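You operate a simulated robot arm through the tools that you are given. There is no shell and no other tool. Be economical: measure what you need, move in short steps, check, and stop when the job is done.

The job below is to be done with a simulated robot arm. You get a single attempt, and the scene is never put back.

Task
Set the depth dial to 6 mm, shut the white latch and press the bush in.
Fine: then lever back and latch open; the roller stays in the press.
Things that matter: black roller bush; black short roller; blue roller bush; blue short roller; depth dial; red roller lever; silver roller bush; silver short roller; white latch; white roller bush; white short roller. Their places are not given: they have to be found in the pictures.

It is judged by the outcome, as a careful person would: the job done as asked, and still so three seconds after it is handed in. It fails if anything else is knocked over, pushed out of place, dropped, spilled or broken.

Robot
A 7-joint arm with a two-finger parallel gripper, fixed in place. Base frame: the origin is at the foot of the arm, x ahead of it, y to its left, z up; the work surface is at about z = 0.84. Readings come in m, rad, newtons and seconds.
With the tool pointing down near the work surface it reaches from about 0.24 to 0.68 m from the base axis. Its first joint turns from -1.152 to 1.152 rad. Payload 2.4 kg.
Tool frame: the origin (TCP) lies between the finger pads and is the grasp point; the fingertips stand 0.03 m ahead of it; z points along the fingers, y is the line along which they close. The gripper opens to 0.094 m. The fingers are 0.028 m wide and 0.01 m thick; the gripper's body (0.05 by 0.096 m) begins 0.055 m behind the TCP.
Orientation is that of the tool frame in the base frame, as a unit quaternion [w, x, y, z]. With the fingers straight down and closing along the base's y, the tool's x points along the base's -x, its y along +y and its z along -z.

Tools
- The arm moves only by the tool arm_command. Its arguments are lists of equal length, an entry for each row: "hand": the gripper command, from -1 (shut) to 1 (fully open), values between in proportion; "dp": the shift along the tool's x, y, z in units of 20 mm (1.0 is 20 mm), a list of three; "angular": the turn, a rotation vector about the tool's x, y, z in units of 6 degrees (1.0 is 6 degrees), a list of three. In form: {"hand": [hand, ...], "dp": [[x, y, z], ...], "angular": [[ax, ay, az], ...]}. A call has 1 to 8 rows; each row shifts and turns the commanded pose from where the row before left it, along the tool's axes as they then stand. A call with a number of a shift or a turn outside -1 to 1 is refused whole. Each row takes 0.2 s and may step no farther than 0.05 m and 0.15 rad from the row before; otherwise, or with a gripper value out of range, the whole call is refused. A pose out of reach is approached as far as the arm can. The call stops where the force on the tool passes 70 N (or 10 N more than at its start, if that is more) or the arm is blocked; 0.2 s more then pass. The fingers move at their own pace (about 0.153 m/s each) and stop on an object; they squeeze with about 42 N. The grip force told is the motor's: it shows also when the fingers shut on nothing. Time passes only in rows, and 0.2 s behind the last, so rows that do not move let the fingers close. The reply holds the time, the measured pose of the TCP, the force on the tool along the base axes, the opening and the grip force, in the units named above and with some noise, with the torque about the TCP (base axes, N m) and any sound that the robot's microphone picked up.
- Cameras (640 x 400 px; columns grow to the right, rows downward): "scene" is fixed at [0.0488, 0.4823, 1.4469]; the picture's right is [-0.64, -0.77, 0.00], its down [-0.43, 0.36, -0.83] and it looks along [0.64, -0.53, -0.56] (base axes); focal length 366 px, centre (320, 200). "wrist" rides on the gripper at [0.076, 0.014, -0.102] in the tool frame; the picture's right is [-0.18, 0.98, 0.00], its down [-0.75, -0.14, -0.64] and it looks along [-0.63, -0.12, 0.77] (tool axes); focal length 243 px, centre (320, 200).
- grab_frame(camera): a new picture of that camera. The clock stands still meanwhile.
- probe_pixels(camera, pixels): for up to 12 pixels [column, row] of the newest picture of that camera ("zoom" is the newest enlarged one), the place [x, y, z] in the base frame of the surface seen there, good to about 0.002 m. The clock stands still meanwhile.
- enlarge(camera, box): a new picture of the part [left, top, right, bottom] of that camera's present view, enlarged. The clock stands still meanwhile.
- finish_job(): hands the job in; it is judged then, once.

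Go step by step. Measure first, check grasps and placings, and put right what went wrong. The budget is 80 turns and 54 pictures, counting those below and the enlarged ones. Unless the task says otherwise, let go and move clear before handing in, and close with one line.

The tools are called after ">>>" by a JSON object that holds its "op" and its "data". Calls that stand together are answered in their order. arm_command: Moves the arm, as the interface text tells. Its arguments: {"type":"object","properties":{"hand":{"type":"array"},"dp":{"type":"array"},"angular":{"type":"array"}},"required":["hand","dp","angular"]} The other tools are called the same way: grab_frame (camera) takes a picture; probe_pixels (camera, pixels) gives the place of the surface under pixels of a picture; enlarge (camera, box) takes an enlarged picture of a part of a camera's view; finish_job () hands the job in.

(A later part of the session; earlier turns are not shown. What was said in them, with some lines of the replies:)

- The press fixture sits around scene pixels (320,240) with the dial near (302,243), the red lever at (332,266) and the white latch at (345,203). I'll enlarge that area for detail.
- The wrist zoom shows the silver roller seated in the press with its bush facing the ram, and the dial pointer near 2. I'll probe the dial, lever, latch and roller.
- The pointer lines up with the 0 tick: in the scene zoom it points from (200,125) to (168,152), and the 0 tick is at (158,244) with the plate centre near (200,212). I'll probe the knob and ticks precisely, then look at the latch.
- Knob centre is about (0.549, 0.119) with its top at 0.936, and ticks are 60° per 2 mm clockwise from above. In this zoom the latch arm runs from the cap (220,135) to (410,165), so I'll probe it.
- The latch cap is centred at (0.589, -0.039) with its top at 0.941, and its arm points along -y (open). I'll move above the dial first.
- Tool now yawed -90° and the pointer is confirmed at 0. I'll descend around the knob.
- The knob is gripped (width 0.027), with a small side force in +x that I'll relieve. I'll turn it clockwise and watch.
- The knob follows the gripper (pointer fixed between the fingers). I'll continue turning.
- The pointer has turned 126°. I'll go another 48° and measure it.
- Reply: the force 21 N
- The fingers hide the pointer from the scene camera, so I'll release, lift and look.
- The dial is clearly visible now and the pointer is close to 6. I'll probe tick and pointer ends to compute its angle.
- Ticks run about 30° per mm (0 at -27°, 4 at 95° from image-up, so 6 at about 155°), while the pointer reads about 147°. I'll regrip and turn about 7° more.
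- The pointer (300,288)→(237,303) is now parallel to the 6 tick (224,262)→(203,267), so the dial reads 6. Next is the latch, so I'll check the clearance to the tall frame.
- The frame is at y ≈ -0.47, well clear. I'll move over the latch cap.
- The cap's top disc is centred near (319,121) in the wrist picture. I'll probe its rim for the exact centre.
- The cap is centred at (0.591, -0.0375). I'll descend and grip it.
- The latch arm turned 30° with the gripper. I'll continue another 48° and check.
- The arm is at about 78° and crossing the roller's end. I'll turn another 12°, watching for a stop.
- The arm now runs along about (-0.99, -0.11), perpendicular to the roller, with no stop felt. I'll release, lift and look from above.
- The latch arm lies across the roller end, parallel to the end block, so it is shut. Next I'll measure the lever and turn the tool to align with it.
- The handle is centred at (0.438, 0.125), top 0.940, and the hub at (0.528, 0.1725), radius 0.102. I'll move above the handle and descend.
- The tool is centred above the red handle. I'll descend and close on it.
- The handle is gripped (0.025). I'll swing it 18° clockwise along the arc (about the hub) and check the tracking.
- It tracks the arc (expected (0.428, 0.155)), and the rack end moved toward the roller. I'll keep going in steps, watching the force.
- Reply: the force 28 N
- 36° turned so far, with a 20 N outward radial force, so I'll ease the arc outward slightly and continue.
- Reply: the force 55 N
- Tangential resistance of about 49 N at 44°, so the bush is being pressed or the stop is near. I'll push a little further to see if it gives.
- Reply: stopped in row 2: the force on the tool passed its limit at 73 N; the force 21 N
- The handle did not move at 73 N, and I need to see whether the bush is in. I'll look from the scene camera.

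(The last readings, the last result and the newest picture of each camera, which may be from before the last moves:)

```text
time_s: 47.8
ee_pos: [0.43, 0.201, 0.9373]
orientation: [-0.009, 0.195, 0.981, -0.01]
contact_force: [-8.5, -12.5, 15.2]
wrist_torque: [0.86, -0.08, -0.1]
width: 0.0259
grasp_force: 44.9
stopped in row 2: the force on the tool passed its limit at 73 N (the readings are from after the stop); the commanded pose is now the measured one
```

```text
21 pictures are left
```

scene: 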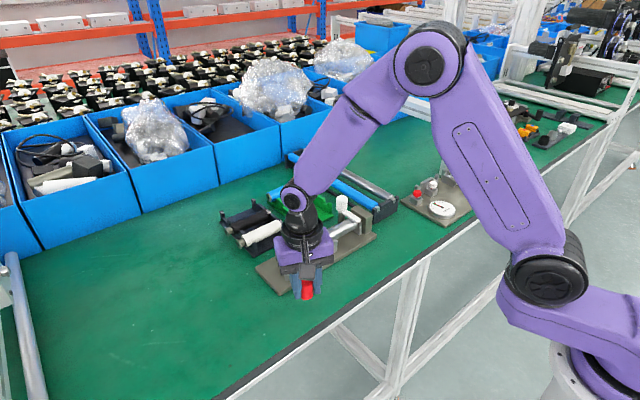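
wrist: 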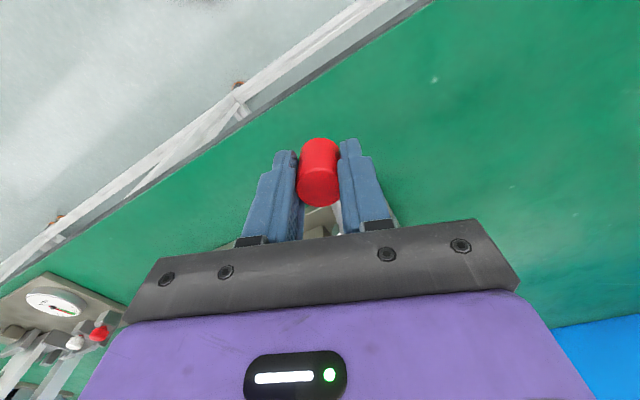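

The arm blocks the view, so I'll release, lift and move back to see the bush.

>>> {"op": "arm_command", "data": {"hand": [0.1, 0.1, 0.1, 0.1, 0.1, 0.1, 0.1, 0.1], "dp": [[0, 0, 0], [0, 0, 0], [0, 0, -1], [0, 0, -1], [0, 0, -1], [0, 0, -1], [0, 0, -1], [0, 0, 0]], "angular": [[0, 0, 0], [0, 0, 0], [0, 0, 0], [0, 0, 0], [0, 0, 0], [0, 0, 0], [0, 0, 0], [0, 0, 0]]}}

>>> {"op": "arm_command", "data": {"hand": [0.1, 0.1, 0.1, 0.1, 0.1, 0.1, 0.1], "dp": [[0, 0.8, -1], [0, 0.8, -1], [0, 0.8, -1], [0, 0.8, -1], [0, 0.8, -1], [0, 0.8, -1], [0, 0, 0]], "angular": [[0, 0, 0], [0, 0, 0], [0, 0, 0], [0, 0, 0], [0, 0, 0], [0, 0, 0], [0, 0, 0]]}}

>>> {"op": "enlarge", "data": {"camera": "scene", "box": [255, 200, 383, 290]}}

```text
time_s: 49.6
ee_pos: [0.4333, 0.2035, 1.035]
orientation: [-0.007, 0.194, 0.981, -0.009]
contact_force: [0.4, -0.4, 0.6]
wrist_torque: [0.01, -0.01, -0.01]
width: 0.0518
grasp_force: 0.0
```

```text
time_s: 51.2
ee_pos: [0.4698, 0.2944, 1.1533]
orientation: [-0.008, 0.193, 0.981, -0.01]
contact_force: [-0.7, -0.3, 0.2]
wrist_torque: [-0.03, -0.01, -0.01]
width: 0.0516
grasp_force: 0.0
```

```text
4.44 times, centred on (319, 245) of scene
```

zoom: 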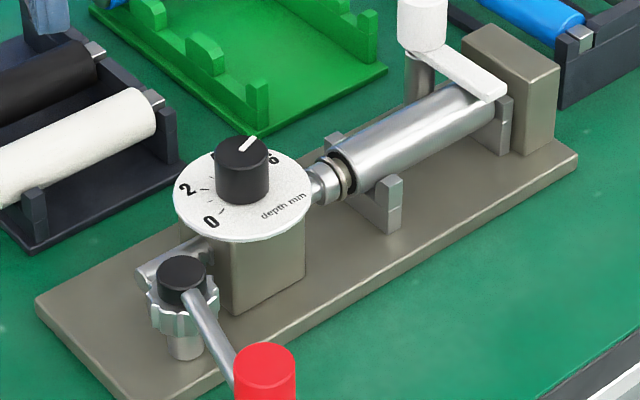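

The ram now touches the bush near (345,170). I'll zoom in to compare protrusion.

>>> {"op": "enlarge", "data": {"camera": "scene", "box": [300, 220, 350, 255]}}

>>> {"op": "probe_pixels", "data": {"camera": "zoom", "pixels": [[230, 140], [250, 160], [270, 150], [300, 130], [330, 120], [360, 110], [190, 200], [210, 160]]}}

```text
11.43 times, centred on (325, 238) of scene
```

zoom: 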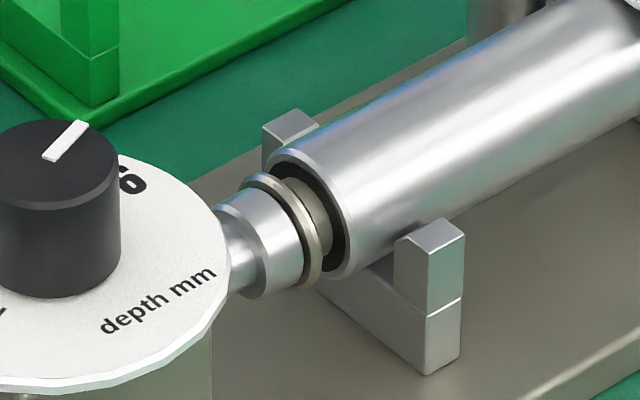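

```text
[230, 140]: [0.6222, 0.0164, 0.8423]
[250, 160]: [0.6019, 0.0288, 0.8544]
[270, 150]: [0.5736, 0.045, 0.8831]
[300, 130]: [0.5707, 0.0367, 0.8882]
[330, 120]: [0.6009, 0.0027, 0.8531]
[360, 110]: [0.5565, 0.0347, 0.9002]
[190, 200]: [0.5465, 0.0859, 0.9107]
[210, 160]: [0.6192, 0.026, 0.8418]
```

The bush protrusion has dropped from about 17 mm to 10.6 mm, consistent with a 6 mm press against the stop. I'll go back over the handle to return the lever.

>>> {"op": "arm_command", "data": {"hand": [0.1, 0.1, 0.1, 0.1, 0.1, 0.1, 0.1, 0.1], "dp": [[0, -0.8, 1], [0, -0.8, 1], [0, -0.8, 1], [0, -0.8, 1], [0, -0.8, 1], [0, -0.8, 1], [0, 0, 0.5], [0, 0, 0]], "angular": [[0, 0, 0], [0, 0, 0], [0, 0, 0], [0, 0, 0], [0, 0, 0], [0, 0, 0], [0, 0, 0], [0, 0, 0]]}}

>>> {"op": "enlarge", "data": {"camera": "wrist", "box": [240, 50, 400, 210]}}

```text
time_s: 53.0
ee_pos: [0.4325, 0.2041, 1.0261]
orientation: [-0.008, 0.193, 0.981, -0.009]
contact_force: [-1.0, 0.6, -0.5]
wrist_torque: [0.01, 0.01, 0.0]
width: 0.0516
grasp_force: 0.1
```

```text
2.50 times, centred on (320, 130) of wrist
```

zoom: 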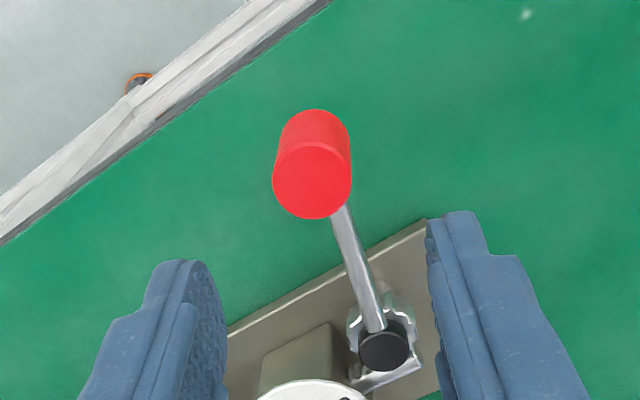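

>>> {"op": "probe_pixels", "data": {"camera": "zoom", "pixels": [[312, 180], [282, 180], [342, 180], [312, 150], [312, 210], [384, 352], [365, 352], [403, 352]]}}

```text
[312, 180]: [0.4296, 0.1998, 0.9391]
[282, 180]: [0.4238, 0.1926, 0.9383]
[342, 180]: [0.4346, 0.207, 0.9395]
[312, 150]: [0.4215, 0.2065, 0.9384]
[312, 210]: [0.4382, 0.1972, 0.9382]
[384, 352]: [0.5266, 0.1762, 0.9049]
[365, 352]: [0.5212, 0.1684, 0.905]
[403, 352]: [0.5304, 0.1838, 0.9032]
```

The lever stayed put, with its handle at (0.4297, 0.201). I'll correct the small tilt, realign, descend and grip.

>>> {"op": "arm_command", "data": {"hand": [0.1, 0.1, 0.1, 0.1, 0.1, 0.1, 0.1, 0.1], "dp": [[0, 0, 0], [0, 0, 0], [0.1, -0.19, 0.5], [0, 0, 1], [0, 0, 1], [0, 0, 1], [0, 0, 0.95], [0, 0, 0]], "angular": [[-0.2, -0.117, 0], [0, 0, -1], [0, 0, -0.2], [0, 0, 0], [0, 0, 0], [0, 0, 0], [0, 0, 0], [0, 0, 0]]}}

>>> {"op": "arm_command", "data": {"hand": [-1, -1, -1], "dp": [[0, 0, 0], [0, 0, 0], [0, 0, 0]], "angular": [[0, 0, 0], [0, 0, 0], [0, 0, 0]]}}

```text
time_s: 54.8
ee_pos: [0.4293, 0.1992, 0.9362]
orientation: [-0.001, 0.131, 0.991, 0.001]
contact_force: [-0.1, 0.0, -0.1]
wrist_torque: [0.01, 0.02, -0.01]
width: 0.0519
grasp_force: 0.1
```

```text
time_s: 55.6
ee_pos: [0.4284, 0.2007, 0.9373]
orientation: [-0.001, 0.131, 0.991, 0.0]
contact_force: [-0.4, -2.2, -3.0]
wrist_torque: [-0.73, 0.04, -0.04]
width: 0.0256
grasp_force: 44.7
```

The handle is gripped again with the tool vertical. I'll swing it back along the arc.

>>> {"op": "arm_command", "data": {"hand": [-1, -1, -1, -1, -1], "dp": [[-0.028, -0.53, 0], [-0.028, -0.53, 0], [-0.028, -0.53, 0], [-0.028, -0.53, 0], [0, 0, 0]], "angular": [[0, 0, -1], [0, 0, -1], [0, 0, -1], [0, 0, -1], [0, 0, 0]]}}

>>> {"op": "arm_command", "data": {"hand": [-1, -1, -1, -1, -1], "dp": [[-0.028, -0.53, 0], [-0.028, -0.53, 0], [-0.028, -0.53, 0], [-0.01, -0.2, 0], [0, 0, 0]], "angular": [[0, 0, -1], [0, 0, -1], [0, 0, -1], [0, 0, -0.4], [0, 0, 0]]}}

```text
time_s: 56.8
ee_pos: [0.4262, 0.1581, 0.9361]
orientation: [-0.002, -0.079, 0.997, 0.001]
contact_force: [0.3, -1.3, -13.0]
wrist_torque: [-0.78, 0.38, -0.07]
width: 0.0257
grasp_force: 44.3
```

```text
time_s: 58.0
ee_pos: [0.4392, 0.1249, 0.9364]
orientation: [-0.002, -0.254, 0.967, 0.001]
contact_force: [-6.6, -0.9, -21.1]
wrist_torque: [-0.2, -1.01, 0.28]
width: 0.0254
grasp_force: 44.7
```

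The handle is back at its starting place (0.439, 0.125). I'll release, lift and check.

>>> {"op": "arm_command", "data": {"hand": [0.1, 0.1, 0.1, 0.1, 0.1, 0.1, 0.1, 0.1], "dp": [[0, 0, 0], [0, 0, 0], [0, 0, -1], [0, 0, -1], [0, 0, -1], [0, 0, -1], [0, 0, -1], [0, 0, -1]], "angular": [[0, 0, 0], [0, 0, 0], [0, 0, 0], [0, 0, 0], [0, 0, 0], [0, 0, 0], [0, 0, 0], [0, 0, 0]]}}

>>> {"op": "enlarge", "data": {"camera": "scene", "box": [255, 190, 383, 290]}}

```text
time_s: 59.8
ee_pos: [0.4379, 0.1251, 1.0586]
orientation: [0.001, -0.253, 0.968, 0.001]
contact_force: [0.5, 0.0, -0.4]
wrist_torque: [0.02, -0.03, 0.02]
width: 0.0518
grasp_force: 0.1
```

```text
4.00 times, centred on (319, 240) of scene
```

zoom: 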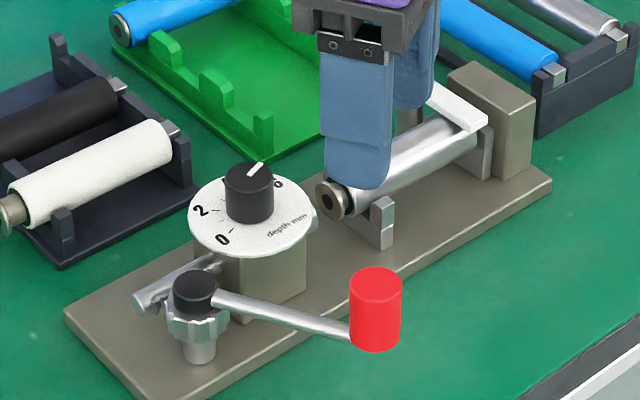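

The lever is back (handle at scene (333,261) as at the start) and the ram is retracted. Now I'll go to the latch and turn the tool to the shut angle.

>>> {"op": "arm_command", "data": {"hand": [0.1, 0.1, 0.1, 0.1, 0.1, 0.1, 0.1, 0.1], "dp": [[-0.25, -1, 0], [-0.25, -1, 0], [-0.25, -1, 0], [-0.25, -1, 0], [-0.25, -1, 0], [-0.25, -1, 0], [-0.25, -1, 0], [-0.25, -1, 0]], "angular": [[0, 0, 0], [0, 0, 0], [0, 0, 0], [0, 0, 0], [0, 0, 0], [0, 0, 0], [0, 0, 0], [0, 0, 0]]}}

>>> {"op": "arm_command", "data": {"hand": [0.1, 0.1, 0.1, 0.1, 0.1, 0.1, 0.1, 0.1], "dp": [[-0.25, -1, 0], [-0.25, -1, 0], [-0.2, -0.83, 0], [0, 0, 0], [0, 0, 0], [0, 0, 0], [0, 0, 0], [0, 0, 0]], "angular": [[0, 0, 0], [0, 0, 0], [0, 0, 0], [0, 0, 1], [0, 0, 1], [0, 0, 1], [0, 0, 1], [0, 0, 1]]}}

>>> {"op": "arm_command", "data": {"hand": [0.1, 0.1, 0.1, 0.1, 0.1, 0.1, 0.1, 0.1], "dp": [[0, 0, 0], [0, 0, 0], [0, 0, 0], [0, 0, 0], [0, 0, 0], [0, 0, 0], [0, 0, 0], [0, 0, 0]], "angular": [[0, 0, 1], [0, 0, 1], [0, 0, 1], [0, 0, 1], [0, 0, 1], [0, 0, 1], [0, 0, 1], [0, 0, 1]]}}

>>> {"op": "arm_command", "data": {"hand": [0.1, 0.1, 0.1, 0.1, 0.1], "dp": [[0, 0, 0], [0, 0, 0], [0, 0, 0], [0, 0, 0], [0, 0, 0]], "angular": [[0, 0, 1], [0, 0, 1], [0, 0, 1], [0, 0, 1], [0, 0, 0]]}}

>>> {"op": "enlarge", "data": {"camera": "wrist", "box": [240, 20, 400, 180]}}

```text
time_s: 61.6
ee_pos: [0.5513, 0.005, 1.0563]
orientation: [-0.001, -0.253, 0.967, 0.001]
contact_force: [0.3, 0.0, -0.1]
wrist_torque: [0.0, -0.01, 0.01]
width: 0.0516
grasp_force: 0.0
```

```text
time_s: 63.4
ee_pos: [0.5922, -0.0382, 1.0562]
orientation: [0.0, 0.007, 1.0, 0.0]
contact_force: [0.5, 0.3, -0.7]
wrist_torque: [0.0, 0.04, -0.01]
width: 0.0515
grasp_force: 0.1
```

```text
time_s: 65.2
ee_pos: [0.5926, -0.0378, 1.0571]
orientation: [0.0, 0.413, 0.911, 0.001]
contact_force: [0.8, -0.8, 0.0]
wrist_torque: [-0.01, 0.0, -0.01]
width: 0.0517
grasp_force: 0.2
```

```text
time_s: 66.4
ee_pos: [0.5921, -0.0377, 1.0562]
orientation: [0.001, 0.593, 0.805, 0.001]
contact_force: [0.8, -0.4, -0.1]
wrist_torque: [0.0, 0.02, 0.04]
width: 0.0518
grasp_force: 0.1
```

```text
2.50 times, centred on (320, 100) of wrist
```

zoom: 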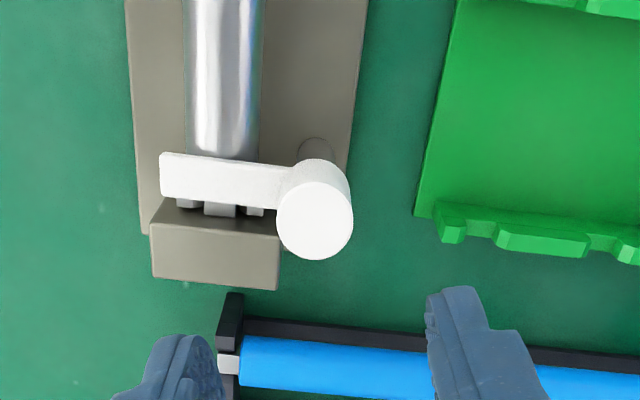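

I'm above the cap at yaw +73° with the latch still shut. I'll descend, grip, and turn it back counter-clockwise.

>>> {"op": "arm_command", "data": {"hand": [0.1, 0.1, 0.1, 0.1, 0.1, 0.1, 0.1, -1], "dp": [[0, 0, 1], [0, 0, 1], [0, 0, 1], [0, 0, 1], [0, 0, 1], [0, 0, 0.65], [0, 0, 0], [0, 0, 0]], "angular": [[0, 0, 0], [0, 0, 0], [0, 0, 0], [0, 0, 0], [0, 0, 0], [0, 0, 0], [0, 0, 0], [0, 0, 0]]}}

>>> {"op": "arm_command", "data": {"hand": [-1, -1, -1, -1, -1, -1, -1, -1], "dp": [[0, 0, 0], [0, 0, 0], [0, 0, 0], [0, 0, 0], [0, 0, 0], [0, 0, 0], [0, 0, 0], [0, 0, 0]], "angular": [[0, 0, 0], [0, 0, 0], [0, 0, -1], [0, 0, -1], [0, 0, -1], [0, 0, -1], [0, 0, -1], [0, 0, -1]]}}

>>> {"op": "arm_command", "data": {"hand": [-1, -1, -1, -1, -1, -1, -1, -1], "dp": [[0, 0, 0], [0, 0, 0], [0, 0, 0], [0, 0, 0], [0, 0, 0], [0, 0, 0], [0, 0, 0], [0, 0, 0]], "angular": [[0, 0, -1], [0, 0, -1], [0, 0, -1], [0, 0, -1], [0, 0, -1], [0, 0, -1], [0, 0, -1], [0, 0, -1]]}}

>>> {"op": "enlarge", "data": {"camera": "scene", "box": [290, 165, 410, 245]}}

```text
time_s: 68.2
ee_pos: [0.5902, -0.0378, 0.9439]
orientation: [-0.001, 0.593, 0.806, -0.001]
contact_force: [-9.6, -0.9, 2.6]
wrist_torque: [0.14, -0.16, -0.05]
width: 0.0272
grasp_force: 45.1
```

```text
time_s: 70.0
ee_pos: [0.5904, -0.0386, 0.9436]
orientation: [-0.003, 0.314, 0.949, 0.001]
contact_force: [-23.8, -5.1, 0.6]
wrist_torque: [-0.25, -0.41, 0.02]
width: 0.0271
grasp_force: 45.0
```

```text
time_s: 71.8
ee_pos: [0.5904, -0.0389, 0.9425]
orientation: [-0.003, -0.1, 0.995, 0.001]
contact_force: [-19.7, -7.5, 0.8]
wrist_torque: [-0.95, 0.47, 0.02]
width: 0.027
grasp_force: 44.6
```

```text
5.00 times, centred on (350, 205) of scene
```

zoom: 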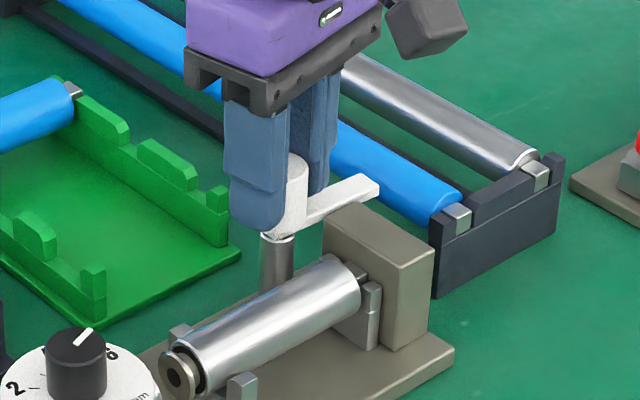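

84° turned and the latch follows. I'll do the last 6°, release, lift clear and back away.

>>> {"op": "arm_command", "data": {"hand": [-1, -1, 0.1, 0.1, 0.1, 0.1, 0.1, 0.1], "dp": [[0, 0, 0], [0, 0, 0], [0, 0, 0], [0, 0, 0], [0, 0, -1], [0, 0, -1], [0, 0, -1], [0, 0, -1]], "angular": [[0, 0, -1], [0, 0, 0], [0, 0, 0], [0, 0, 0], [0, 0, 0], [0, 0, 0], [0, 0, 0], [0, 0, 0]]}}

>>> {"op": "arm_command", "data": {"hand": [0.1, 0.1, 0.1, 0.1, 0.1, 0.1, 0.1, 0.1], "dp": [[0, 0, -1], [0, 0, -1], [0, 0, -1], [0, 0, -1], [0.6, 0, -1], [0.6, 0, -1], [0.6, 0, -1], [0, 0, 0]], "angular": [[0, 0, 0], [0, 0, 0], [0, 0, 0], [0, 0, 0], [0, 0, 0], [0, 0, 0], [0, 0, 0], [0, 0, 0]]}}

>>> {"op": "enlarge", "data": {"camera": "scene", "box": [230, 170, 390, 290]}}

>>> {"op": "grab_frame", "data": {"camera": "scene"}}

```text
time_s: 73.6
ee_pos: [0.5923, -0.0379, 1.0239]
orientation: [0.0, -0.152, 0.988, -0.001]
contact_force: [0.9, 0.0, -0.6]
wrist_torque: [-0.01, -0.02, 0.01]
width: 0.0517
grasp_force: 0.1
```

```text
time_s: 75.4
ee_pos: [0.5569, -0.0487, 1.1627]
orientation: [0.0, -0.151, 0.989, 0.001]
contact_force: [1.1, -0.5, 0.2]
wrist_torque: [0.0, 0.01, -0.01]
width: 0.0514
grasp_force: 0.1
```

```text
3.33 times, centred on (310, 230) of scene
```

zoom: 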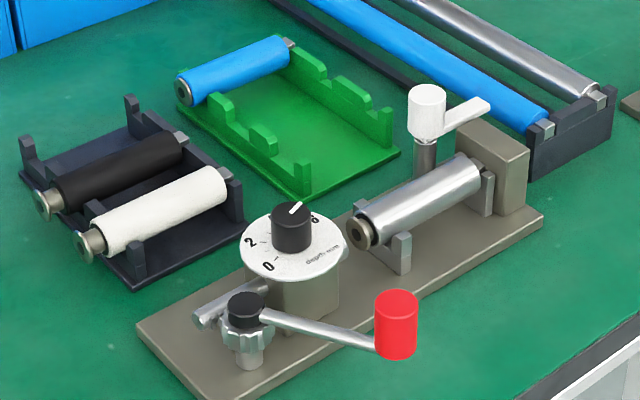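

```text
13 pictures are left
```

scene: 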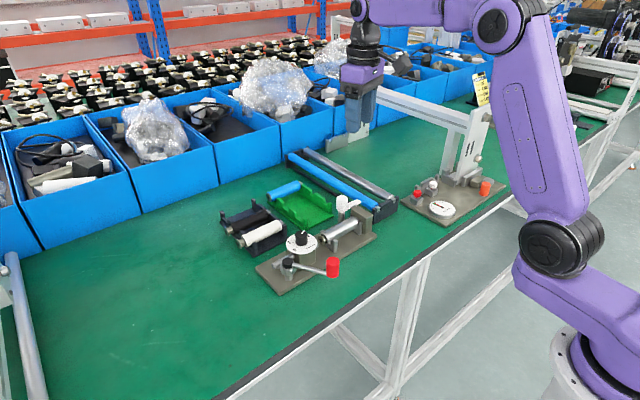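

Latch open, lever back and roller still in the press. I'll take one last close look at the bush using the same crop as at the start.

>>> {"op": "enlarge", "data": {"camera": "scene", "box": [280, 220, 350, 265]}}

```text
8.89 times, centred on (315, 242) of scene
```

zoom: 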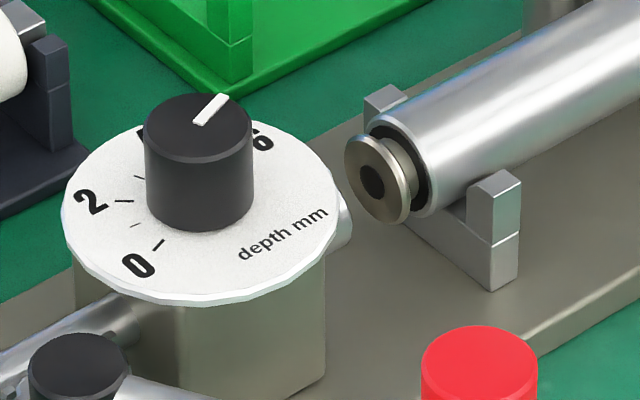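

The flange moved from about (352,190) to (373,180), or roughly 6 mm. The dial is at 6, the lever is back, the latch is open and the arm is clear, so I'm handing in.

>>> {"op": "finish_job", "data": {}}

```text
The job is handed in.
```

The dial is set to 6 mm and the bush is pressed in by about 6 mm, judged from the pictures. The lever is back, the latch is open, and the roller is still in the press.
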